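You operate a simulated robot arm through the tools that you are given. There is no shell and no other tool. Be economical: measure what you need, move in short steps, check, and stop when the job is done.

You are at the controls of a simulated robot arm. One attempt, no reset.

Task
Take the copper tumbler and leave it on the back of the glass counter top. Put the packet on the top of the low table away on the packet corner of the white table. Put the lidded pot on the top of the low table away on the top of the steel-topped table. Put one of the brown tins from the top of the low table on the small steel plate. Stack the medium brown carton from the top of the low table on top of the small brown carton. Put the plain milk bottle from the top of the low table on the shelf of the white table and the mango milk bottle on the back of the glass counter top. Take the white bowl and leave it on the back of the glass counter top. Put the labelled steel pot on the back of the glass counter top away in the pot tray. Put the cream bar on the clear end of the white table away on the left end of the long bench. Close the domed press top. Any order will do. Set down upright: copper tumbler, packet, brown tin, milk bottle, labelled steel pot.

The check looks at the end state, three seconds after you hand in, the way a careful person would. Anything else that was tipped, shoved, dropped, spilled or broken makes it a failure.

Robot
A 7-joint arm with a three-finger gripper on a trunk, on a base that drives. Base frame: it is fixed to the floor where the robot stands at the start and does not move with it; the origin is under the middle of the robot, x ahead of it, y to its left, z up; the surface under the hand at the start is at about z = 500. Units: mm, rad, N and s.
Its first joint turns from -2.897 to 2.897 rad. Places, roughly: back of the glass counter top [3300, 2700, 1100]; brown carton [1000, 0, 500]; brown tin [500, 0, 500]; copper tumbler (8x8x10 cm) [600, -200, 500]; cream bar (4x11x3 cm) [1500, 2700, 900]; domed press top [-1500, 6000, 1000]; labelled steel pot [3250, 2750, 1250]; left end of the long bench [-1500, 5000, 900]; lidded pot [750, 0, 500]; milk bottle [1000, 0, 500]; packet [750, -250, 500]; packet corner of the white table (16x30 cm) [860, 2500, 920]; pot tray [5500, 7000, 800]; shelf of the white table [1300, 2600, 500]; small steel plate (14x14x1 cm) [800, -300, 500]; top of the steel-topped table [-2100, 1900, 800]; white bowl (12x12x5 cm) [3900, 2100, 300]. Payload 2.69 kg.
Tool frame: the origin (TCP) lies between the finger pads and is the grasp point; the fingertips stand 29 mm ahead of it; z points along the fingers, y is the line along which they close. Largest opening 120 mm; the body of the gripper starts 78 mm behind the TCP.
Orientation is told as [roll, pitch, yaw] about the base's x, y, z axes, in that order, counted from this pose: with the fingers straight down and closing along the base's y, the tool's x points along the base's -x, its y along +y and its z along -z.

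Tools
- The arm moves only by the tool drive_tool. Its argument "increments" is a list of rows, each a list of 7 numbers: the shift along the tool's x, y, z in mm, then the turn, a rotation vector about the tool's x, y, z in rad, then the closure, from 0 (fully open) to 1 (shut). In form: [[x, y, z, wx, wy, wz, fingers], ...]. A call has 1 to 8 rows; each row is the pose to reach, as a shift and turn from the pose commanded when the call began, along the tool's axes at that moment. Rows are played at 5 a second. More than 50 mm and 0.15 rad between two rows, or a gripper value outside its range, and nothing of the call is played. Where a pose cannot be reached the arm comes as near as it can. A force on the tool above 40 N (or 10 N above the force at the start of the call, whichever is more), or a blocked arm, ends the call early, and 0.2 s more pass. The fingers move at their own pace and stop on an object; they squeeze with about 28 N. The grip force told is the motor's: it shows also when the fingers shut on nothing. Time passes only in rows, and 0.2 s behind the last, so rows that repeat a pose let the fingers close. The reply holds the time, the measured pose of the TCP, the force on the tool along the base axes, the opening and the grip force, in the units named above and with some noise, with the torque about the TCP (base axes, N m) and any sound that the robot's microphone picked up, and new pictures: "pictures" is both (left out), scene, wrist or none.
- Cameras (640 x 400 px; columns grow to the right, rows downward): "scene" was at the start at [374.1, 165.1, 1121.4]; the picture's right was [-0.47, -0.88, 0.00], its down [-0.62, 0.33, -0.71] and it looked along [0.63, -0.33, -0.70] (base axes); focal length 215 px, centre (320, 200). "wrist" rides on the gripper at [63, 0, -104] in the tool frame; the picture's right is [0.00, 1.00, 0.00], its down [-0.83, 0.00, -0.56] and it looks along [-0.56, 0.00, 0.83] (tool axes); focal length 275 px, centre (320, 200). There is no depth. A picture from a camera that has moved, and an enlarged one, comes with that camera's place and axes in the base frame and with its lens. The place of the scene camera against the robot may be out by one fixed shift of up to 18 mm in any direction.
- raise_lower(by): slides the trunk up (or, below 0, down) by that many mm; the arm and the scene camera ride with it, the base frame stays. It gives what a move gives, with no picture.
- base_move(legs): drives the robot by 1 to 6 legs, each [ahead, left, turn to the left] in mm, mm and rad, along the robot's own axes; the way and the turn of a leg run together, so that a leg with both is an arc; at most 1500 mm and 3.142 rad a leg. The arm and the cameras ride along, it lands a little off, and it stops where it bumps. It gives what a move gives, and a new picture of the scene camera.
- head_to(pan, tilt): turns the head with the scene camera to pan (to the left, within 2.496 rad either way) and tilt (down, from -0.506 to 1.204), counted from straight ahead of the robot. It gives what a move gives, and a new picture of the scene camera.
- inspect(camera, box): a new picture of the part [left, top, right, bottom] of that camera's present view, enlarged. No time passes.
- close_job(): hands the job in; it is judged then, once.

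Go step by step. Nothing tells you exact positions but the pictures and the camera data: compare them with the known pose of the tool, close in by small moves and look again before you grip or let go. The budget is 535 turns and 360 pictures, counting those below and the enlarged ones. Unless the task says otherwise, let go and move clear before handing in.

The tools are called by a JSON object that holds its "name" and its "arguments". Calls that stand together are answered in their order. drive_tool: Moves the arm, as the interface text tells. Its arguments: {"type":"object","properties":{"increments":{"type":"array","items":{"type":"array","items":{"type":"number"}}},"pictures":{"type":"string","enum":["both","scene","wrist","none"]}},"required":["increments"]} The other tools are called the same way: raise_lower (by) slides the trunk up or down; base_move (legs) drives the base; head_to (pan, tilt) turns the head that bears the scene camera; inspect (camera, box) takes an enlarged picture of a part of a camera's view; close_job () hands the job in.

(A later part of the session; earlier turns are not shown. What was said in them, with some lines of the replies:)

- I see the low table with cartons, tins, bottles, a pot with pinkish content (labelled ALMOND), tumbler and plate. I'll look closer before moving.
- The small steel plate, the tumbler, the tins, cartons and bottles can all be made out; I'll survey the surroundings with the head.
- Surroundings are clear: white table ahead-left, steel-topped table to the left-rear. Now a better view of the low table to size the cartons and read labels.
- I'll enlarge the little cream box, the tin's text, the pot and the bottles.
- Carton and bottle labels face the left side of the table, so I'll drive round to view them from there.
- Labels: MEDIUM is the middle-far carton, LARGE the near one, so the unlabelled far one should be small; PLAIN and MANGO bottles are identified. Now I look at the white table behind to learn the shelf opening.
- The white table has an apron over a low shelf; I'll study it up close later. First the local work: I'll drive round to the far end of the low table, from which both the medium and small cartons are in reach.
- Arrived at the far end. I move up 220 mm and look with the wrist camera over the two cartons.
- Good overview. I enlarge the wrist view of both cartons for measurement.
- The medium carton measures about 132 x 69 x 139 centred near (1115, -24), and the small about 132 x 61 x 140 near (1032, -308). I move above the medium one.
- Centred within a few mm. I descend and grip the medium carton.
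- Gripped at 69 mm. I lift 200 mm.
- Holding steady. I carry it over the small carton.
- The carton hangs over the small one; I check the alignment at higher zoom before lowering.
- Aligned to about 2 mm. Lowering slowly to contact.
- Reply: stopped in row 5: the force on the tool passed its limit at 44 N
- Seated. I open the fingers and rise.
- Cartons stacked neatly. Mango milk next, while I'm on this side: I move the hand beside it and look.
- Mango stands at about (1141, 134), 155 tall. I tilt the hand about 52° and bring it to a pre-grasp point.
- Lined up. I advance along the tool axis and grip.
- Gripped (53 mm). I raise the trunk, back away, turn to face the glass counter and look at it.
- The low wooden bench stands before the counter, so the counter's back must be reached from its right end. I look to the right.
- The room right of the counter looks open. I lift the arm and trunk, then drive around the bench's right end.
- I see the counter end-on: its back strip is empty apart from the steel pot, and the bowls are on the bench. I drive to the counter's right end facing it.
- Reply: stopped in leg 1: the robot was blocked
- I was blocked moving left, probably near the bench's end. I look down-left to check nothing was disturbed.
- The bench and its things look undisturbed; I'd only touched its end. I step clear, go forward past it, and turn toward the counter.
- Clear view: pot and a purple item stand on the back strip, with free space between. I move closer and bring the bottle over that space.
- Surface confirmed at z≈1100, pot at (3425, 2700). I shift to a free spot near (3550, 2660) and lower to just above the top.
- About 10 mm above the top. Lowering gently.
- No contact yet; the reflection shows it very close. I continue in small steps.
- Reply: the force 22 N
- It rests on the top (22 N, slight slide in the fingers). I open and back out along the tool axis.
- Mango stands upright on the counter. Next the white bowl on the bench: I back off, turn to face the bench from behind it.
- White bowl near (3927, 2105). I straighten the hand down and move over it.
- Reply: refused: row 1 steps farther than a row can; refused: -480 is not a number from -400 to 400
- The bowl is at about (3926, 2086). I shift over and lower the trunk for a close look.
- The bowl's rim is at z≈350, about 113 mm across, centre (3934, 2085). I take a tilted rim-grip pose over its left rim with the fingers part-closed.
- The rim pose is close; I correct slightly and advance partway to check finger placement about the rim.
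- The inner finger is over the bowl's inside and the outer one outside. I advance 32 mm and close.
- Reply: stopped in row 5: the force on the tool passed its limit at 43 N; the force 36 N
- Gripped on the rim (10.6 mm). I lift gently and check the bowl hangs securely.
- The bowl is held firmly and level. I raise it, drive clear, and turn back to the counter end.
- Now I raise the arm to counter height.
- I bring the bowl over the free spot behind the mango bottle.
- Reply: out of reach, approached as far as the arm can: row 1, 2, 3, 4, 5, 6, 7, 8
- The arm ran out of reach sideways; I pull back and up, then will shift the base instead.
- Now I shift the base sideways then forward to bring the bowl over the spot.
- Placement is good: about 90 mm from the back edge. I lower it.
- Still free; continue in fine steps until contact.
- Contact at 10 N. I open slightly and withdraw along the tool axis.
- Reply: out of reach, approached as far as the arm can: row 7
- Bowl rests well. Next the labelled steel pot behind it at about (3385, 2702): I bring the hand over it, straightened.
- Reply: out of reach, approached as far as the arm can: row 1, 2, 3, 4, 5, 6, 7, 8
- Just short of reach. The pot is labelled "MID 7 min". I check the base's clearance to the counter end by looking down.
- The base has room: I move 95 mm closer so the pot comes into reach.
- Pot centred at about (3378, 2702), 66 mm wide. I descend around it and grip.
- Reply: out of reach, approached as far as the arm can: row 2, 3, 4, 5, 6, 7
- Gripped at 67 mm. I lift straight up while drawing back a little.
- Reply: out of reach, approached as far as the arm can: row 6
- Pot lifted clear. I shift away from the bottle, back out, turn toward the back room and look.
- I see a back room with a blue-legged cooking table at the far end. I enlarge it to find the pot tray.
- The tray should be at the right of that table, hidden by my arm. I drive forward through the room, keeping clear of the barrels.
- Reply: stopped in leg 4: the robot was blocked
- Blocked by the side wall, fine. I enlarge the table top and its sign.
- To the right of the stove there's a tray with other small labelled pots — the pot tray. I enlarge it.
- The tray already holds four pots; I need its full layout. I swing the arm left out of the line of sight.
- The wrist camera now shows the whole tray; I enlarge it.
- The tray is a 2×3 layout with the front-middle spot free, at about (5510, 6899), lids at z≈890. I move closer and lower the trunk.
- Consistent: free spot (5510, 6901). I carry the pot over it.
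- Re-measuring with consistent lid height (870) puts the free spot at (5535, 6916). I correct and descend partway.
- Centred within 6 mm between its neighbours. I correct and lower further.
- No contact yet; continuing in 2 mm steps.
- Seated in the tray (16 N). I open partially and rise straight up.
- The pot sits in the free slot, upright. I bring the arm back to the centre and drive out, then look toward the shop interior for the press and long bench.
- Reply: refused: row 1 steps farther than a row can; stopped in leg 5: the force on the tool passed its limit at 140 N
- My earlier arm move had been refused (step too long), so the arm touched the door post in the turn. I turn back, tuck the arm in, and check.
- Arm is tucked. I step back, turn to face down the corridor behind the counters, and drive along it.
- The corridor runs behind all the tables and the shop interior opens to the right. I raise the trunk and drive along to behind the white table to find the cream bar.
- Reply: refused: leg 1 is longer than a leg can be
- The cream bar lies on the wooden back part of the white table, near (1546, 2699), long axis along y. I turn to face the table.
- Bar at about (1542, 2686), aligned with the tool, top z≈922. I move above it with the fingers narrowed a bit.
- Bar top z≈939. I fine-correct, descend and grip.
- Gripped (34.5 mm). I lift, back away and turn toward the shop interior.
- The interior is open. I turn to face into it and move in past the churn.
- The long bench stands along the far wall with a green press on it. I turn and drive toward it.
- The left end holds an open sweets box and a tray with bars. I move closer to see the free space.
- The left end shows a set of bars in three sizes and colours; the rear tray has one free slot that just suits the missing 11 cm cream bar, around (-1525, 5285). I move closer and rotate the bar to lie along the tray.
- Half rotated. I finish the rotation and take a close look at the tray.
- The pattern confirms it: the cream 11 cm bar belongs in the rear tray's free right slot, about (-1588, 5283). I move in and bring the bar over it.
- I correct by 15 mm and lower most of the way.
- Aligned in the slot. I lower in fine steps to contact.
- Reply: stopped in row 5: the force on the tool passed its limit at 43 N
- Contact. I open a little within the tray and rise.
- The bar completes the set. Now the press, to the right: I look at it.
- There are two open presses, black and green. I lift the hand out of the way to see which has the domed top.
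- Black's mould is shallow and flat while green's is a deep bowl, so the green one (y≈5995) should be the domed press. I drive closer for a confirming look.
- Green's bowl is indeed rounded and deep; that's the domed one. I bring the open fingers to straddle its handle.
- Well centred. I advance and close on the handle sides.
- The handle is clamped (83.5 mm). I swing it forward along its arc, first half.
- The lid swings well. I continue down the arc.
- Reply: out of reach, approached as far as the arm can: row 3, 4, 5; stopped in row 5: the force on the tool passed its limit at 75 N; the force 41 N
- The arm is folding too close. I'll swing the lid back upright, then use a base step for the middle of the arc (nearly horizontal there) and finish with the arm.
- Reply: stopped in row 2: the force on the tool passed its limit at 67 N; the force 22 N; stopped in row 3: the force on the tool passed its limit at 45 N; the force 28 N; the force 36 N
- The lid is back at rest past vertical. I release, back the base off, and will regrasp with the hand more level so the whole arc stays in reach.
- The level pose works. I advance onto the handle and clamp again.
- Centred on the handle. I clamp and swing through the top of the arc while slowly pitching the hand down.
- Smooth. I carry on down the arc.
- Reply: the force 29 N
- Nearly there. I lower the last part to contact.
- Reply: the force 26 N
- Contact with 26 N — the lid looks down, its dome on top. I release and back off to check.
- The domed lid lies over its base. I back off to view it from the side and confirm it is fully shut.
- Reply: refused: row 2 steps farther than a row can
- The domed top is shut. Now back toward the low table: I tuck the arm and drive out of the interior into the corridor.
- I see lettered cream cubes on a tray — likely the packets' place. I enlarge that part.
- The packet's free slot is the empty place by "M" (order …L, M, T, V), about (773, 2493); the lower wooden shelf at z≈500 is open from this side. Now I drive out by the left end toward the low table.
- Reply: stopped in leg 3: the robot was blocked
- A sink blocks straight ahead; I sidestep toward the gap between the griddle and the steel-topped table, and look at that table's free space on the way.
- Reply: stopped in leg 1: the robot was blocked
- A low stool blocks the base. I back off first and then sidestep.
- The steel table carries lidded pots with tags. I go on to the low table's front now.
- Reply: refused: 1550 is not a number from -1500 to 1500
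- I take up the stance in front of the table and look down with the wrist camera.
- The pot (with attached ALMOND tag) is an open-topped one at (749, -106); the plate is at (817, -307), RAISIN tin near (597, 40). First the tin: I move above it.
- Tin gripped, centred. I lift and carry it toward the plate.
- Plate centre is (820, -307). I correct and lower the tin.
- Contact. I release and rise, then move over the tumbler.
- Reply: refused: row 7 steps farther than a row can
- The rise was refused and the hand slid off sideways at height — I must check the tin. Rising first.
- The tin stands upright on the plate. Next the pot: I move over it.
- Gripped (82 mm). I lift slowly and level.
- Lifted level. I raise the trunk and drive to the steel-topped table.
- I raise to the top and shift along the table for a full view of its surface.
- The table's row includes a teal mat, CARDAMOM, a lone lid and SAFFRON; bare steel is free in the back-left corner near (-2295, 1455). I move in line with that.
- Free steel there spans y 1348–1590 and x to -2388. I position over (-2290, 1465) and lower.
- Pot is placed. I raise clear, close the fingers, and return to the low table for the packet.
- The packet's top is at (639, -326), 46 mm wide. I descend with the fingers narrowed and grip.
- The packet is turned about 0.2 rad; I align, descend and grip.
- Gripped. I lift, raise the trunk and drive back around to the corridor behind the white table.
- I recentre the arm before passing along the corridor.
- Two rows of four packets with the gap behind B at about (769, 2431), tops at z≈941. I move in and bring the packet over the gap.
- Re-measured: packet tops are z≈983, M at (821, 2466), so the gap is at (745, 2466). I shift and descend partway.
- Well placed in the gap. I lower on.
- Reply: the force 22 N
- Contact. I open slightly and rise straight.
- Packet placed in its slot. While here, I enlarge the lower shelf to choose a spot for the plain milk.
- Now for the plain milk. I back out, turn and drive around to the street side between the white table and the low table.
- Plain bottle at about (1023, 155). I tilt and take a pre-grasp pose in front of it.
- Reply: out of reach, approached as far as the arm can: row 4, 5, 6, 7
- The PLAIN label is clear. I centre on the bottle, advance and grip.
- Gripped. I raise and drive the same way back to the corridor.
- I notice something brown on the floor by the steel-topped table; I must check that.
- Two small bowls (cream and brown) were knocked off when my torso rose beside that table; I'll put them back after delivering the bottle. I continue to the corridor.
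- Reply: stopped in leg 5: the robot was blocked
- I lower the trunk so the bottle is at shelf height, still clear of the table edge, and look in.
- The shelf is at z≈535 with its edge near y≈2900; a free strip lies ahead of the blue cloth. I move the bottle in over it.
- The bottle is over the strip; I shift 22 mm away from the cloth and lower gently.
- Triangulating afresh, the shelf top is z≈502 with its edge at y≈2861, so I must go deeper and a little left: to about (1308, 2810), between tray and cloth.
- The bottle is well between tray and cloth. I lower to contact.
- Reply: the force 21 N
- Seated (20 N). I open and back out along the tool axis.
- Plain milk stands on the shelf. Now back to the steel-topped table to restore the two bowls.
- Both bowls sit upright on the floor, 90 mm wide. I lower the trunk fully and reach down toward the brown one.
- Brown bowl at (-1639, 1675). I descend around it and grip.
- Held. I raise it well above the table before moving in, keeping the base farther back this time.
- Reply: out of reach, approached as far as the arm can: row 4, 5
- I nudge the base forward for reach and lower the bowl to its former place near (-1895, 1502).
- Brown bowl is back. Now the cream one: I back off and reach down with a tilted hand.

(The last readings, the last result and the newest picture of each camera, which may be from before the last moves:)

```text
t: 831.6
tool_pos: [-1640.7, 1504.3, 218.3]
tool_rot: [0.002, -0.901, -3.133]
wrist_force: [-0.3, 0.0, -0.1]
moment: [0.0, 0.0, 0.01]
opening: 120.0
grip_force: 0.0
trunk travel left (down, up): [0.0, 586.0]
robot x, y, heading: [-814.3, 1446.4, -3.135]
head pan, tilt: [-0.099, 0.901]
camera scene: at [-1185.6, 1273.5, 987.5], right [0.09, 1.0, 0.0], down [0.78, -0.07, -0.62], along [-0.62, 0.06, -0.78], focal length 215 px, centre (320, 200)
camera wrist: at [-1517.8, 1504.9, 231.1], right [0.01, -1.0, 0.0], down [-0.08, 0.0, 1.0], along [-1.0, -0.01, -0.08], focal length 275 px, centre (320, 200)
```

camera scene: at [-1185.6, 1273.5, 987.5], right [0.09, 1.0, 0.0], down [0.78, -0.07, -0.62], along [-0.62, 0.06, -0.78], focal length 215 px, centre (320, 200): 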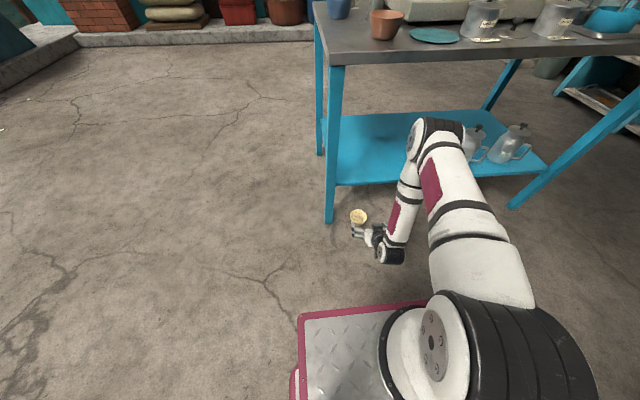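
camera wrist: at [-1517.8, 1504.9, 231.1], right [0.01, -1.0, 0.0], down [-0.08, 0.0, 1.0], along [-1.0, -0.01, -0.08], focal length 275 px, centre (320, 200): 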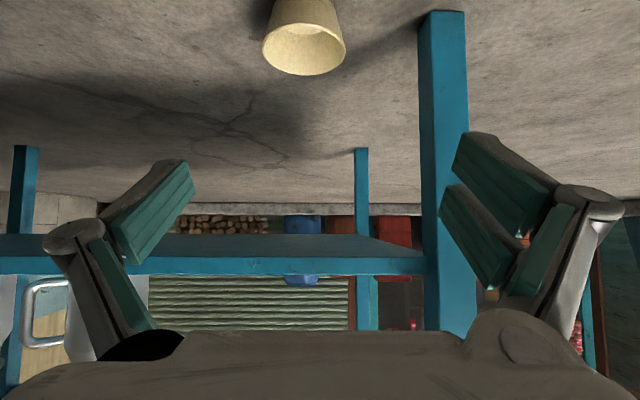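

Cream bowl at (-1806, 1521). I advance with the fingers straddling it.

{"name": "drive_tool", "arguments": {"increments": [[15, -9, 30, 0, 0, 0, 0], [28, -17, 65, 0, 0, 0, 0], [31, -17, 105, 0, 0, 0, 0], [31, -17, 145, 0, 0, 0, 0], [31, -17, 180, 0, 0, 0, 0], [31, -17, 205, 0, 0, 0, 0], [31, -17, 205, 0, 0, 0, 0]], "pictures": "wrist"}}

```text
t: 833.2
tool_pos: [-1784.7, 1518.6, 64.7]
tool_rot: [0.0, -0.899, -3.133]
wrist_force: [0.2, -0.6, -0.3]
moment: [-0.02, 0.0, 0.01]
opening: 120.0
grip_force: 0.0
trunk travel left (down, up): [0.0, 586.0]
robot x, y, heading: [-820.3, 1443.2, -3.134]
head pan, tilt: [-0.099, 0.901]
camera wrist: at [-1663.3, 1519.0, 79.7], right [0.01, -1.0, 0.0], down [-0.08, 0.0, 1.0], along [-1.0, -0.01, -0.08], focal length 275 px, centre (320, 200)
```

wrist: 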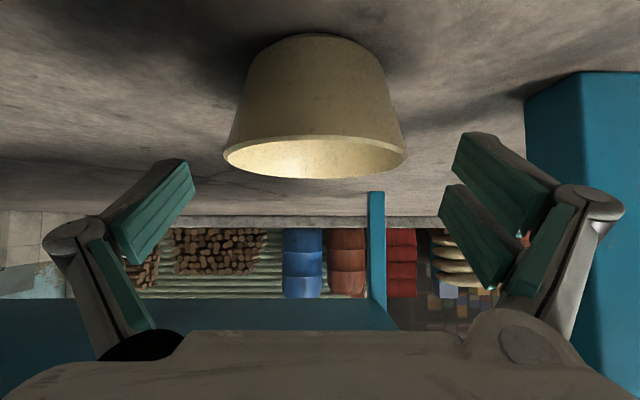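

{"name": "drive_tool", "arguments": {"increments": [[8, -3, 20, 0, 0, 0, 0], [8, -3, 20, 0, 0, 0, 0.15], [8, -3, 20, 0, 0, 0, 1], [8, -3, 20, 0, 0, 0, 1]], "pictures": "wrist"}}

```text
t: 834.2
tool_pos: [-1795.2, 1521.4, 46.4]
tool_rot: [-0.001, -0.902, -3.134]
wrist_force: [-1.7, -1.7, 1.0]
moment: [-0.09, 0.08, 0.04]
opening: 84.8
grip_force: 28.0
trunk travel left (down, up): [0.0, 586.0]
robot x, y, heading: [-821.1, 1445.9, -3.132]
head pan, tilt: [-0.099, 0.901]
camera wrist: at [-1673.4, 1522.3, 61.4], right [0.01, -1.0, 0.0], down [-0.08, 0.0, 1.0], along [-1.0, -0.01, -0.08], focal length 275 px, centre (320, 200)
```

wrist: 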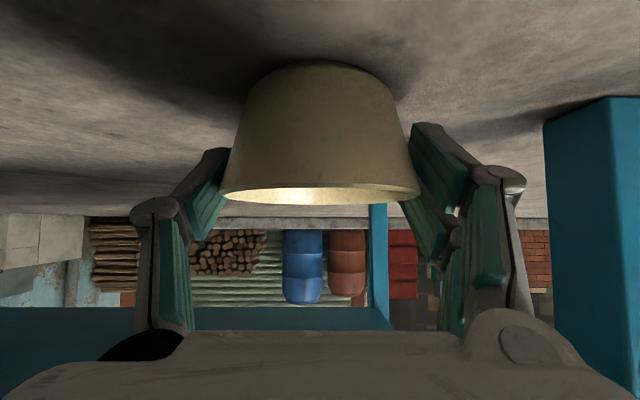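

{"name": "drive_tool", "arguments": {"increments": [[-10, 0, -8, 0, 0, 0, 1], [-19.6, 0, -15.5, 0, 0, 0, 1], [4.4, 0, -53.8, 0, 0, 0, 1], [28.4, 0, -92.2, 0, 0, 0, 1], [45.4, 0, -129.7, 0, 0, 0, 1], [47.5, 0, -172.6, 0, 0, 0, 1]], "pictures": "wrist"}}

```text
t: 835.6
tool_pos: [-1628.6, 1522.6, 116.9]
tool_rot: [0.0, -0.9, -3.134]
wrist_force: [0.3, 0.0, -0.5]
moment: [0.02, 0.01, 0.0]
opening: 84.8
grip_force: 28.1
trunk travel left (down, up): [0.0, 586.0]
robot x, y, heading: [-819.9, 1445.2, -3.13]
head pan, tilt: [-0.099, 0.901]
camera wrist: at [-1507.3, 1523.6, 129.5], right [0.01, -1.0, 0.0], down [-0.08, 0.0, 1.0], along [-1.0, -0.01, -0.08], focal length 275 px, centre (320, 200)
```

wrist: 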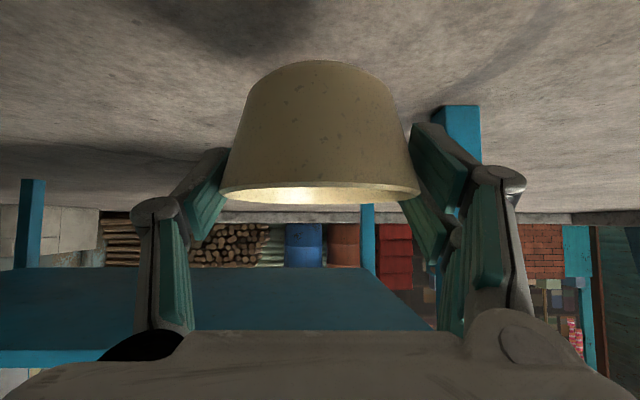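

Held level. I raise it and carry it back to its place near (-1956, 1400).

{"name": "raise_lower", "arguments": {"by": 400}}

{"name": "raise_lower", "arguments": {"by": 180}}

{"name": "drive_tool", "arguments": {"increments": [[-35, 0, -28, 0, 0, 0, 1], [-70, 0, -56, 0, 0, 0, 1], [-105, 0, -83, 0, 0, 0, 1], [-140, 0, -111, 0, 0, 0, 1], [-175, 0, -138, 0, 0, 0, 1], [-205, 0, -162, 0, 0, 0, 1]], "pictures": "none"}}

```text
t: 839.4
tool_pos: [-1629.6, 1523.5, 516.4]
tool_rot: [0.0, -0.9, -3.134]
wrist_force: [0.6, -0.3, -1.2]
moment: [0.0, -0.03, -0.03]
opening: 84.7
grip_force: 27.9
trunk travel left (down, up): [-400.0, 186.0]
robot x, y, heading: [-819.8, 1443.7, -3.13]
head pan, tilt: [-0.099, 0.901]
```

```text
t: 841.4
tool_pos: [-1628.6, 1522.7, 696.2]
tool_rot: [0.0, -0.898, -3.133]
wrist_force: [-0.6, 0.0, -0.5]
moment: [0.03, -0.02, 0.01]
opening: 85.0
grip_force: 27.8
trunk travel left (down, up): [-580.0, 6.0]
robot x, y, heading: [-819.6, 1447.3, -3.136]
head pan, tilt: [-0.099, 0.901]
```

```text
t: 842.8
tool_pos: [-1630.2, 1524.1, 957.1]
tool_rot: [0.0, -0.898, -3.133]
wrist_force: [-0.1, -1.2, -1.5]
moment: [-0.01, 0.02, 0.06]
opening: 85.1
grip_force: 27.7
trunk travel left (down, up): [-580.0, 6.0]
robot x, y, heading: [-820.3, 1444.3, -3.14]
head pan, tilt: [-0.099, 0.901]
```

{"name": "base_move", "arguments": {"legs": [[0, 124, 0], [320, 0, 0]]}}

{"name": "drive_tool", "arguments": {"increments": [[15, 0, 12, 0, 0, 0, 1], [30, 0, 24, 0, 0, 0, 1]]}}

{"name": "inspect", "arguments": {"camera": "scene", "box": [300, 80, 460, 200]}}

```text
t: 845.8
tool_pos: [-1947.0, 1407.2, 958.1]
tool_rot: [0.001, -0.9, 3.141]
wrist_force: [-0.7, -0.6, -0.4]
moment: [-0.03, -0.03, -0.03]
opening: 84.9
grip_force: 27.6
trunk travel left (down, up): [-580.0, 6.0]
robot x, y, heading: [-1139.5, 1320.2, 3.138]
head pan, tilt: [-0.099, 0.901]
camera scene: at [-1240.4, 1153.3, 1566.6], right [0.1, 0.99, 0.0], down [0.78, -0.08, -0.62], along [-0.62, 0.06, -0.78], focal length 215 px, centre (320, 200)
```

scene: 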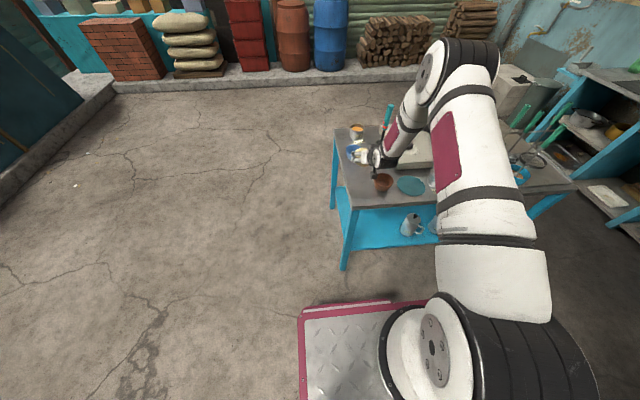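

```text
t: 846.4
tool_pos: [-1947.8, 1409.2, 917.7]
tool_rot: [-0.002, -0.898, 3.141]
wrist_force: [-0.3, -0.8, -1.5]
moment: [0.04, -0.05, 0.0]
opening: 85.1
grip_force: 28.1
trunk travel left (down, up): [-580.0, 6.0]
robot x, y, heading: [-1137.7, 1323.6, 3.144]
head pan, tilt: [-0.099, 0.901]
camera scene: at [-1240.5, 1153.2, 1566.6], right [0.1, 0.99, 0.0], down [0.78, -0.08, -0.62], along [-0.62, 0.06, -0.78], focal length 215 px, centre (320, 200)
camera wrist: at [-1825.5, 1408.3, 932.5], right [0.0, -1.0, 0.0], down [-0.08, 0.0, 1.0], along [-1.0, 0.0, -0.08], focal length 275 px, centre (320, 200)
```

scene: 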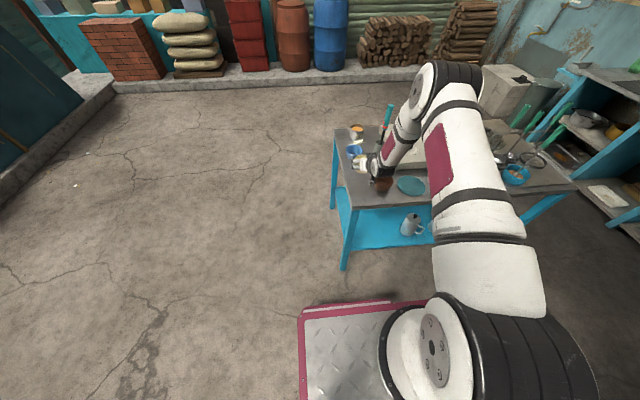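
wrist: 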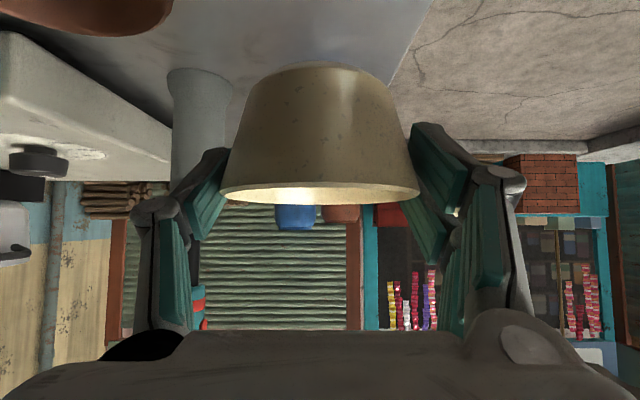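

```text
3.33 times, centred on (380, 140) of scene
camera zoom: at [-1240.5, 1153.2, 1566.6], right [0.1, 0.99, 0.0], down [0.78, -0.08, -0.62], along [-0.62, 0.06, -0.78], focal length 717 px, centre (120, 400)
```

zoom: 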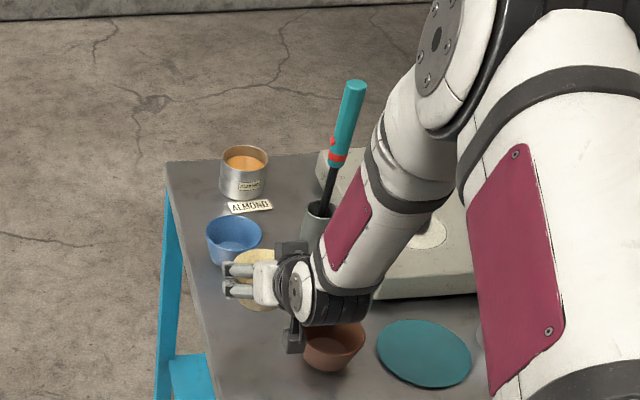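

{"name": "drive_tool", "arguments": {"increments": [[15, 4, 16, 0, 0, 0, 1], [29, 8, 30, 0, 0, 0, 1], [42, 9, 43.5, 0, 0, 0, 1], [45.5, 9, 46.3, 0, 0, 0, 1], [48, 9, 48, 0, 0, 0, 1], [50, 9, 49.9, 0, 0, 0, 1], [52, 9, 51.5, 0, 0, 0, 1], [54, 9, 53, 0, 0, 0, 1]], "pictures": "wrist"}}

```text
t: 848.2
tool_pos: [-1957.0, 1399.2, 846.1]
tool_rot: [0.0, -0.907, -3.142]
wrist_force: [2.5, 0.0, 13.3]
moment: [-0.03, 0.2, 0.06]
opening: 84.9
grip_force: 27.7
trunk travel left (down, up): [-580.0, 6.0]
robot x, y, heading: [-1136.0, 1320.7, 3.14]
head pan, tilt: [-0.099, 0.901]
camera wrist: at [-1835.0, 1397.9, 859.7], right [0.0, -1.0, 0.0], down [-0.08, 0.0, 1.0], along [-1.0, 0.0, -0.08], focal length 275 px, centre (320, 200)
```

wrist: 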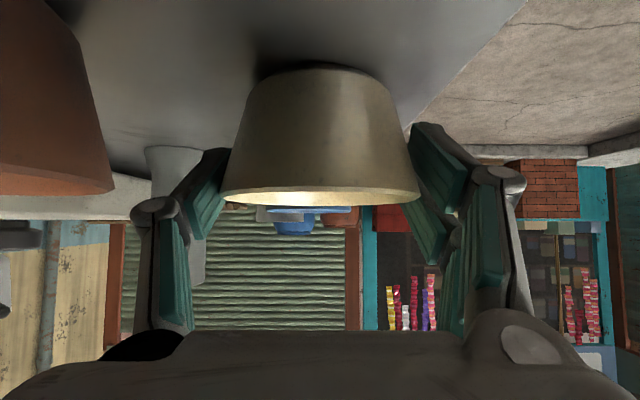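

Contact. I release and withdraw up and back.

{"name": "drive_tool", "arguments": {"increments": [[0, 0, 0, 0, 0, 0, 0.15], [0, 0, 0, 0, 0, 0, 0.1], [0, 0, -20, 0, 0, 0, 0.1], [-8, 0, -60, 0, 0, 0, 0.1], [-25, 0, -100, 0, 0, 0, 0.1], [-50, 0, -135, 0, 0, 0, 0.1], [-80, 0, -170, 0, 0, 0, 0.1]], "pictures": "scene"}}

{"name": "base_move", "arguments": {"legs": [[-350, 0, 0]]}}

{"name": "inspect", "arguments": {"camera": "scene", "box": [280, 60, 480, 220]}}

```text
t: 849.8
tool_pos: [-1870.6, 1398.6, 1011.2]
tool_rot: [-0.001, -0.899, 3.141]
wrist_force: [-0.8, 0.1, 0.2]
moment: [0.0, 0.02, -0.01]
opening: 108.1
grip_force: 0.2
trunk travel left (down, up): [-580.0, 6.0]
robot x, y, heading: [-1135.9, 1323.4, 3.143]
head pan, tilt: [-0.099, 0.901]
camera scene: at [-1240.7, 1153.3, 1566.6], right [0.1, 0.99, 0.0], down [0.78, -0.08, -0.62], along [-0.62, 0.06, -0.78], focal length 215 px, centre (320, 200)
```

scene: 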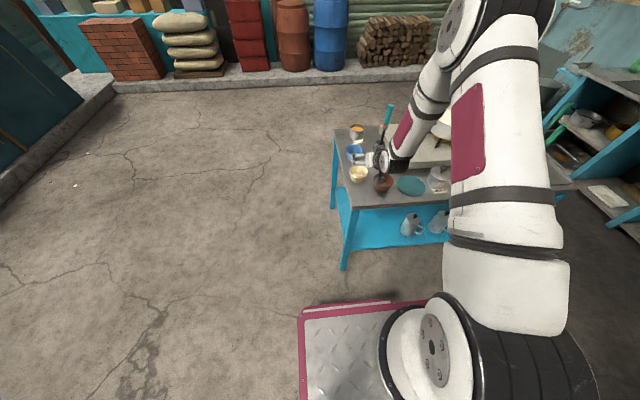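

```text
t: 852.0
tool_pos: [-1530.5, 1397.7, 1009.7]
tool_rot: [0.001, -0.9, 3.139]
wrist_force: [0.9, -0.1, 0.1]
moment: [-0.01, -0.02, 0.0]
opening: 108.0
grip_force: 0.1
trunk travel left (down, up): [-580.0, 6.0]
robot x, y, heading: [-794.9, 1321.2, 3.137]
head pan, tilt: [-0.099, 0.901]
camera scene: at [-899.4, 1152.3, 1566.5], right [0.1, 0.99, 0.0], down [0.78, -0.08, -0.62], along [-0.62, 0.06, -0.78], focal length 215 px, centre (320, 200)
```

scene: 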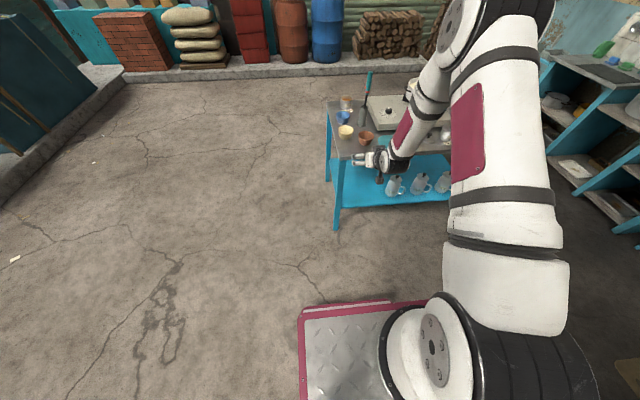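

```text
2.50 times, centred on (380, 140) of scene
camera zoom: at [-899.4, 1152.3, 1566.5], right [0.1, 0.99, 0.0], down [0.78, -0.08, -0.62], along [-0.62, 0.06, -0.78], focal length 538 px, centre (170, 350)
```

zoom: 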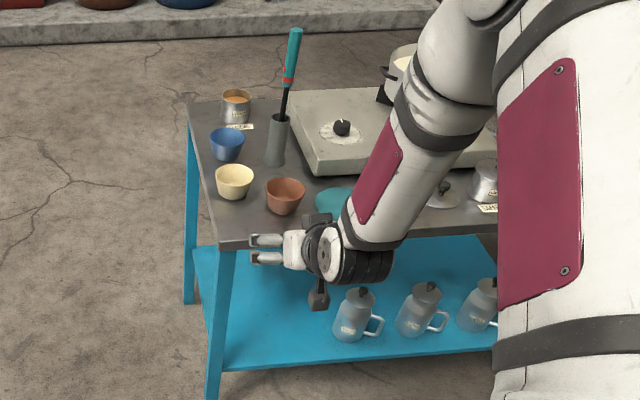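

Both bowls are back in place and upright. Last item: the copper tumbler. I drive to the low table's front.

{"name": "base_move", "arguments": {"legs": [[0, 0, 1.575], [1340, 0, 0], [0, 0, 1.571], [690, 0, 0]]}}

{"name": "raise_lower", "arguments": {"by": -400}}

{"name": "drive_tool", "arguments": {"increments": [[0, 0, 0, 0, 0.13, 0, 0], [0, 0, 0, 0, 0.26, 0, 0], [0, 0, 0, 0, 0.39, 0, 0], [0, 0, 0, 0, 0.52, 0, 0], [0, 0, 0, 0, 0.65, 0, 0], [0, 0, 0, 0, 0.78, 0, 0], [0, 0, 0, 0, 0.9, 0, 0]]}}

```text
t: 869.8
tool_pos: [648.9, -109.6, 1009.8]
tool_rot: [0.0, -0.902, -0.011]
wrist_force: [-0.8, -0.7, -0.3]
moment: [-0.01, -0.01, -0.05]
opening: 107.9
grip_force: 0.1
trunk travel left (down, up): [-580.0, 6.0]
robot x, y, heading: [-85.8, -30.5, -0.013]
head pan, tilt: [-0.099, 0.901]
```

```text
t: 873.6
tool_pos: [707.0, -110.3, 609.6]
tool_rot: [0.001, -0.899, -0.011]
wrist_force: [1.1, -1.2, 1.0]
moment: [-0.01, -0.02, 0.0]
opening: 108.4
grip_force: 0.1
trunk travel left (down, up): [-180.0, 406.0]
robot x, y, heading: [-87.1, -27.1, -0.012]
head pan, tilt: [-0.099, 0.901]
```

```text
t: 875.2
tool_pos: [706.2, -110.4, 611.0]
tool_rot: [-0.002, 0.002, -0.009]
wrist_force: [-0.6, 0.4, 0.6]
moment: [0.02, -0.01, 0.0]
opening: 120.0
grip_force: 0.1
trunk travel left (down, up): [-180.0, 406.0]
robot x, y, heading: [-86.5, -25.5, -0.017]
head pan, tilt: [-0.099, 0.901]
no pictures are left
```

No pictures are left, so I work from the positions already measured: the tumbler's rim centre came out at (597, -205) from three views, height 100. I rise first, then move over it.

{"name": "drive_tool", "arguments": {"increments": [[0, 0, -45, 0, 0, 0, 0], [0, 0, -90, 0, 0, 0, 0], [0, 0, -135, 0, 0, 0, 0], [0, 0, -160, 0, 0, 0, 0], [35, -30, -160, 0, 0, -0.009, 0], [70, -60, -160, 0, 0, -0.009, 0], [108, -94, -160, 0, 0, -0.009, 0]], "pictures": "none"}}

```text
refused: row 7 steps farther than a row can; nothing moved
```

{"name": "drive_tool", "arguments": {"increments": [[0, 0, -45, 0, 0, 0, 0], [0, 0, -90, 0, 0, 0, 0], [0, 0, -135, 0, 0, 0, 0], [0, 0, -160, 0, 0, 0, 0], [28, -24, -160, 0, 0, -0.009, 0], [56, -48, -160, 0, 0, -0.009, 0], [84, -72, -160, 0, 0, -0.009, 0], [108, -94, -160, 0, 0, -0.009, 0]], "pictures": "none"}}

```text
t: 877.0
tool_pos: [597.5, -204.5, 771.0]
tool_rot: [0.001, 0.001, 0.003]
wrist_force: [0.2, 0.3, 0.1]
moment: [-0.02, 0.01, -0.02]
opening: 119.8
grip_force: 0.0
trunk travel left (down, up): [-180.0, 406.0]
robot x, y, heading: [-84.2, -28.4, -0.014]
head pan, tilt: [-0.099, 0.901]
no pictures are left
```

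{"name": "drive_tool", "arguments": {"increments": [[0, 0, 45, 0, 0, 0, 0], [0, 0, 90, 0, 0, 0, 0], [0, 0, 125, 0, 0, 0, 0], [0, 0, 140, 0, 0, 0, 0], [0, 0, 155, 0, 0, 0, 0], [0, 0, 175, 0, 0, 0, 0], [0, 0, 195, 0, 0, 0, 0], [0, 0, 206, 0, 0, 0, 0]], "pictures": "none"}}

```text
t: 878.9
tool_pos: [596.7, -204.6, 562.3]
tool_rot: [0.0, -0.001, 0.0]
wrist_force: [0.2, 0.6, 0.1]
moment: [-0.03, 0.02, 0.01]
opening: 119.8
grip_force: 0.2
trunk travel left (down, up): [-180.0, 406.0]
robot x, y, heading: [-84.3, -25.3, -0.008]
head pan, tilt: [-0.099, 0.901]
no pictures are left
```

No contact on the way down. I close the fingers gradually and read the width.

{"name": "drive_tool", "arguments": {"increments": [[0, 0, 0, 0, 0, 0, 0.2], [0, 0, 0, 0, 0, 0, 0.3], [0, 0, 0, 0, 0, 0, 0.5], [0, 0, 0, 0, 0, 0, 1], [0, 0, 0, 0, 0, 0, 1]], "pictures": "none"}}

```text
t: 880.0
tool_pos: [597.3, -205.2, 562.8]
tool_rot: [0.001, 0.003, -0.001]
wrist_force: [-0.1, -0.3, 0.0]
moment: [0.03, -0.02, -0.01]
opening: 66.2
grip_force: 28.2
trunk travel left (down, up): [-180.0, 406.0]
robot x, y, heading: [-86.7, -23.8, -0.009]
head pan, tilt: [-0.099, 0.901]
no pictures are left
```

Gripped at 66 mm, plausible for the tapered tumbler. I lift and check for its weight.

{"name": "drive_tool", "arguments": {"increments": [[0, 0, -10, 0, 0, 0, 1], [0, 0, -40, 0, 0, 0, 1], [0, 0, -85, 0, 0, 0, 1], [0, 0, -130, 0, 0, 0, 1], [0, 0, -175, 0, 0, 0, 1], [0, 0, -210, 0, 0, 0, 1], [0, 0, -210, 0, 0, 0, 1]], "pictures": "none"}}

{"name": "raise_lower", "arguments": {"by": 400}}

```text
t: 881.6
tool_pos: [598.2, -203.7, 773.0]
tool_rot: [0.002, 0.003, 0.0]
wrist_force: [-0.3, -0.2, -1.3]
moment: [0.02, 0.01, 0.0]
opening: 66.1
grip_force: 28.1
trunk travel left (down, up): [-180.0, 406.0]
robot x, y, heading: [-85.3, -25.1, -0.013]
head pan, tilt: [-0.099, 0.901]
no pictures are left
```

```text
t: 885.5
tool_pos: [597.2, -203.6, 1173.4]
tool_rot: [0.002, 0.001, 0.0]
wrist_force: [0.1, 0.1, -0.6]
moment: [0.0, -0.02, -0.01]
opening: 66.0
grip_force: 27.9
trunk travel left (down, up): [-580.0, 6.0]
robot x, y, heading: [-83.0, -28.8, -0.013]
head pan, tilt: [-0.099, 0.901]
```

{"name": "base_move", "arguments": {"legs": [[-1100, 0, 0.012], [0, 0, 1.571], [1480, 0, 0], [1480, 0, 0]]}}

```text
t: 908.9
tool_pos: [-979.8, 3662.3, 1174.7]
tool_rot: [0.001, 0.001, 1.568]
wrist_force: [0.3, -0.7, -0.7]
moment: [-0.01, -0.03, 0.03]
opening: 62.8
grip_force: 28.5
trunk travel left (down, up): [-580.0, 6.0]
robot x, y, heading: [-1159.0, 2978.7, 1.558]
head pan, tilt: [-0.099, 0.901]
```

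The width fell to 62.8 mm — the tapered tumbler is creeping up in the grip. I check whether it creeps while still.

{"name": "drive_tool", "arguments": {"increments": [[0, 0, 0, 0, 0, 0, 1], [0, 0, 0, 0, 0, 0, 1], [0, 0, 0, 0, 0, 0, 1], [0, 0, 0, 0, 0, 0, 1], [0, 0, 0, 0, 0, 0, 1], [0, 0, 0, 0, 0, 0, 1], [0, 0, 0, 0, 0, 0, 1], [0, 0, 0, 0, 0, 0, 1]], "pictures": "none"}}

```text
t: 910.7
tool_pos: [-979.7, 3662.3, 1175.1]
tool_rot: [0.001, 0.002, 1.569]
wrist_force: [-0.9, -0.2, -0.5]
moment: [0.0, -0.01, 0.0]
opening: 62.4
grip_force: 28.3
trunk travel left (down, up): [-580.0, 6.0]
robot x, y, heading: [-1155.6, 2977.8, 1.553]
head pan, tilt: [-0.099, 0.901]
no pictures are left
```

It creeps steadily. Instead of full squeeze I'll hold the fingers at a fixed width just under the present one, so the taper wedges instead of squeezing upward.

{"name": "drive_tool", "arguments": {"increments": [[0, 0, 0, 0, 0, 0, 0.4845], [0, 0, 0, 0, 0, 0, 0.4845], [0, 0, 0, 0, 0, 0, 0.4845], [0, 0, 0, 0, 0, 0, 0.4845]], "pictures": "none"}}

```text
t: 911.7
tool_pos: [-979.4, 3662.4, 1174.8]
tool_rot: [-0.001, 0.001, 1.569]
wrist_force: [0.0, -1.0, -0.2]
moment: [-0.06, -0.01, -0.01]
opening: 63.1
grip_force: 1.5
trunk travel left (down, up): [-580.0, 6.0]
robot x, y, heading: [-1160.2, 2978.4, 1.556]
head pan, tilt: [-0.099, 0.901]
no pictures are left
```

{"name": "drive_tool", "arguments": {"increments": [[0, 0, 0, 0, 0, 0, 0.493], [0, 0, 0, 0, 0, 0, 0.493], [0, 0, 0, 0, 0, 0, 0.493], [0, 0, 0, 0, 0, 0, 0.493]], "pictures": "none"}}

```text
t: 912.7
tool_pos: [-980.0, 3661.8, 1172.6]
tool_rot: [0.0, 0.002, 1.569]
wrist_force: [0.6, 0.4, -0.1]
moment: [-0.03, 0.01, 0.0]
opening: 62.4
grip_force: 28.3
trunk travel left (down, up): [-580.0, 6.0]
robot x, y, heading: [-1157.5, 2980.0, 1.554]
head pan, tilt: [-0.099, 0.901]
no pictures are left
```

At that setting it held without dropping; a slight step more is full squeeze. I settle on the light wedge setting.

{"name": "drive_tool", "arguments": {"increments": [[0, 0, 0, 0, 0, 0, 0.4865], [0, 0, 0, 0, 0, 0, 0.4865], [0, 0, 0, 0, 0, 0, 0.4865], [0, 0, 0, 0, 0, 0, 0.4865], [0, 0, 0, 0, 0, 0, 0.4865]], "pictures": "none"}}

```text
t: 913.9
tool_pos: [-979.8, 3662.6, 1174.4]
tool_rot: [-0.002, 0.001, 1.571]
wrist_force: [0.7, 0.8, 0.5]
moment: [-0.01, 0.0, -0.01]
opening: 63.0
grip_force: 27.6
trunk travel left (down, up): [-580.0, 6.0]
robot x, y, heading: [-1159.5, 2983.5, 1.555]
head pan, tilt: [-0.099, 0.901]
no pictures are left
```

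The light fixed-width setting should be self-stabilising on the taper. I set it and drive on along the corridor in moderate legs, checking the width.

{"name": "drive_tool", "arguments": {"increments": [[0, 0, 0, 0, 0, 0, 0.485], [0, 0, 0, 0, 0, 0, 0.485], [0, 0, 0, 0, 0, 0, 0.485], [0, 0, 0, 0, 0, 0, 0.485]], "pictures": "none"}}

{"name": "base_move", "arguments": {"legs": [[0, 0, -1.553], [0, 410, 0]]}}

```text
t: 914.9
tool_pos: [-979.9, 3661.8, 1174.0]
tool_rot: [0.001, 0.001, 1.57]
wrist_force: [0.4, -0.4, -0.2]
moment: [-0.03, -0.02, 0.01]
opening: 63.0
grip_force: 28.0
trunk travel left (down, up): [-580.0, 6.0]
robot x, y, heading: [-1156.4, 2978.7, 1.558]
head pan, tilt: [-0.099, 0.901]
no pictures are left
```

```text
t: 921.2
tool_pos: [-469.8, 3219.9, 1175.0]
tool_rot: [0.002, 0.002, 0.018]
wrist_force: [0.4, 0.4, 0.7]
moment: [0.01, 0.0, 0.02]
opening: 62.7
grip_force: 28.4
trunk travel left (down, up): [-580.0, 6.0]
robot x, y, heading: [-1156.8, 3384.6, 0.003]
head pan, tilt: [-0.099, 0.901]
```

Width is steady. I raise the hand 60 mm and drive on to behind the left part of the glass counter, so that turning doesn't sweep over the bottle and bowl.

{"name": "drive_tool", "arguments": {"increments": [[0, 0, -20, 0, 0, 0, 0.485], [0, 0, -40, 0, 0, 0, 0.485], [0, 0, -60, 0, 0, 0, 0.485]], "pictures": "none"}}

{"name": "base_move", "arguments": {"legs": [[1450, 0, 0], [1450, 0, 0]]}}

```text
t: 922.0
tool_pos: [-469.0, 3219.1, 1234.1]
tool_rot: [0.001, 0.002, 0.017]
wrist_force: [-0.3, 0.9, -0.4]
moment: [0.01, 0.02, -0.01]
opening: 62.7
grip_force: 28.0
trunk travel left (down, up): [-580.0, 6.0]
robot x, y, heading: [-1155.9, 3385.0, 0.006]
head pan, tilt: [-0.099, 0.901]
no pictures are left
```

```text
t: 936.4
tool_pos: [2491.4, 3144.5, 1233.2]
tool_rot: [0.001, 0.001, -0.018]
wrist_force: [0.5, 0.2, -1.2]
moment: [0.02, -0.01, -0.01]
opening: 63.0
grip_force: 28.3
trunk travel left (down, up): [-580.0, 6.0]
robot x, y, heading: [1809.8, 3333.8, -0.034]
head pan, tilt: [-0.099, 0.901]
```

{"name": "base_move", "arguments": {"legs": [[0, 0, 0.034], [1090, 60, 0]]}}

{"name": "base_move", "arguments": {"legs": [[0, 0, -1.571]]}}

```text
t: 942.3
tool_pos: [3576.5, 3263.8, 1232.5]
tool_rot: [0.0, 0.001, 0.04]
wrist_force: [-0.2, -0.6, 0.1]
moment: [-0.01, -0.01, 0.0]
opening: 62.6
grip_force: 28.3
trunk travel left (down, up): [-580.0, 6.0]
robot x, y, heading: [2885.8, 3410.7, 0.03]
head pan, tilt: [-0.099, 0.901]
```

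```text
t: 946.5
tool_pos: [2732.2, 2722.9, 1233.9]
tool_rot: [0.0, 0.002, -1.537]
wrist_force: [-0.2, -0.9, -0.6]
moment: [0.04, 0.0, -0.04]
opening: 62.9
grip_force: 27.7
trunk travel left (down, up): [-580.0, 6.0]
robot x, y, heading: [2887.7, 3416.4, -1.548]
head pan, tilt: [-0.099, 0.901]
```

{"name": "base_move", "arguments": {"legs": [[0, 620, -0.02]]}}

```text
t: 950.0
tool_pos: [3339.4, 2734.6, 1232.0]
tool_rot: [-0.001, 0.002, -1.556]
wrist_force: [0.1, 0.4, -0.2]
moment: [0.0, 0.02, -0.03]
opening: 62.6
grip_force: 28.2
trunk travel left (down, up): [-580.0, 6.0]
robot x, y, heading: [3506.4, 3423.1, -1.567]
head pan, tilt: [-0.099, 0.901]
```

Over the free spot at (3339, 2735). I lower with force checks.

{"name": "drive_tool", "arguments": {"increments": [[0, 0, 25, 0, 0, 0, 0.485], [0, 0, 50, 0, 0, 0, 0.485], [0, 0, 62, 0, 0, 0, 0.485], [0, 0, 66, 0, 0, 0, 0.485], [0, 0, 69, 0, 0, 0, 0.485], [0, 0, 72, 0, 0, 0, 0.485], [0, 0, 74, 0, 0, 0, 0.485]], "pictures": "none"}}

```text
t: 951.6
tool_pos: [3341.4, 2736.1, 1158.8]
tool_rot: [0.0, 0.001, -1.555]
wrist_force: [-0.6, 0.9, 0.4]
moment: [0.03, 0.01, -0.04]
opening: 62.8
grip_force: 28.4
trunk travel left (down, up): [-580.0, 6.0]
robot x, y, heading: [3505.1, 3419.5, -1.566]
head pan, tilt: [-0.099, 0.901]
no pictures are left
```

{"name": "drive_tool", "arguments": {"increments": [[0, 0, 2, 0, 0, 0, 0.485], [0, 0, 4, 0, 0, 0, 0.485], [0, 0, 6, 0, 0, 0, 0.485], [0, 0, 8, 0, 0, 0, 0.485], [0, 0, 10, 0, 0, 0, 0.485], [0, 0, 12, 0, 0, 0, 0.485]], "pictures": "none"}}

```text
t: 953.0
tool_pos: [3340.0, 2734.5, 1147.5]
tool_rot: [0.001, 0.002, -1.555]
wrist_force: [0.7, -0.2, -0.7]
moment: [-0.01, -0.04, 0.02]
opening: 61.8
grip_force: 0.3
trunk travel left (down, up): [-580.0, 6.0]
robot x, y, heading: [3507.2, 3420.6, -1.567]
head pan, tilt: [-0.099, 0.901]
no pictures are left
```

The fingers have reached their set width, so contact would be hard to feel; I squeeze fully for the last few seconds of lowering.

{"name": "drive_tool", "arguments": {"increments": [[0, 0, 0, 0, 0, 0, 1], [0, 0, 2, 0, 0, 0, 1], [0, 0, 4, 0, 0, 0, 1], [0, 0, 6, 0, 0, 0, 1], [0, 0, 8, 0, 0, 0, 1], [0, 0, 10, 0, 0, 0, 1], [0, 0, 12, 0, 0, 0, 1]], "pictures": "none"}}

```text
t: 954.6
tool_pos: [3338.4, 2731.5, 1140.2]
tool_rot: [-0.001, -0.008, -1.554]
wrist_force: [-1.0, -0.5, 8.9]
moment: [-0.08, 0.07, 0.01]
opening: 60.7
grip_force: 27.7
trunk travel left (down, up): [-580.0, 6.0]
robot x, y, heading: [3506.8, 3423.0, -1.571]
head pan, tilt: [-0.099, 0.901]
stopped in row 7: the force on the tool passed its limit at 42 N (the readings are from after the stop); the commanded pose is now the measured one
no pictures are left
```

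Firm contact (42 N) — the tumbler's base is on the counter. I ease off, open fully, and rise straight up.

{"name": "drive_tool", "arguments": {"increments": [[0, 0, -1, 0, 0, 0, 1], [0, 0, -1, 0, 0, 0, 0.45], [0, 0, -1, 0, 0, 0, 0.2], [0, 0, -1, 0, 0, 0, 0], [0, 0, -1, 0, 0, 0, 0], [0, 0, -30, 0, 0, 0, 0], [0, 0, -70, 0, 0, 0, 0], [0, 0, -110, 0, 0, 0, 0]], "pictures": "none"}}

```text
t: 956.4
tool_pos: [3340.4, 2734.2, 1249.6]
tool_rot: [0.0, -0.003, -1.554]
wrist_force: [-1.1, -0.2, 0.1]
moment: [-0.01, 0.01, -0.02]
opening: 120.0
grip_force: 0.1
trunk travel left (down, up): [-580.0, 6.0]
robot x, y, heading: [3505.3, 3416.7, -1.568]
head pan, tilt: [-0.099, 0.901]
no pictures are left
```

The hand is clear and unloaded. I back the base off from the counter.

{"name": "base_move", "arguments": {"legs": [[-300, 0, 0]]}}

```text
t: 958.4
tool_pos: [3338.6, 3029.9, 1248.9]
tool_rot: [-0.001, -0.004, -1.555]
wrist_force: [0.5, 0.2, -0.3]
moment: [0.0, 0.03, -0.03]
opening: 120.2
grip_force: 0.1
trunk travel left (down, up): [-580.0, 6.0]
robot x, y, heading: [3506.2, 3715.3, -1.572]
head pan, tilt: [-0.099, 0.901]
```

All the listed jobs are done and the arm is clear, so I hand in.

{"name": "close_job", "arguments": {}}

```text
The job is handed in.
```

I finished every task on the list and handed the job in, but I placed the copper tumbler without pictures, so I couldn't check by eye that it's standing upright.

- **Tumbler:** I'd used up all the pictures by then. It was wedged in the gripper, and I felt firm contact with the counter before letting go. It should be upright on the back of the glass counter.
- **Two bowls knocked down:** while I was at the steel-topped table, the cream and brown bowls fell to the floor. They landed upright and looked whole. I put both back where they had stood, going by my earlier position estimates.
- **Small carton:** I never saw a label on the bottom carton of the stack. I took it as the small one because the other two were marked medium and large.
- **Lidded pot:** the only pot on the low table was an open-topped one tagged ALMOND, so that is the one I moved.
- **Domed press:** there were two open presses. I closed the green one, which has a dome on its lid.
- **Possible small shifts:** the steel plate may have moved about 10 mm when the hand slid off the tin. The base also touched the end of the low bench and a stool, and the arm bumped a door post. I saw no damage from those.
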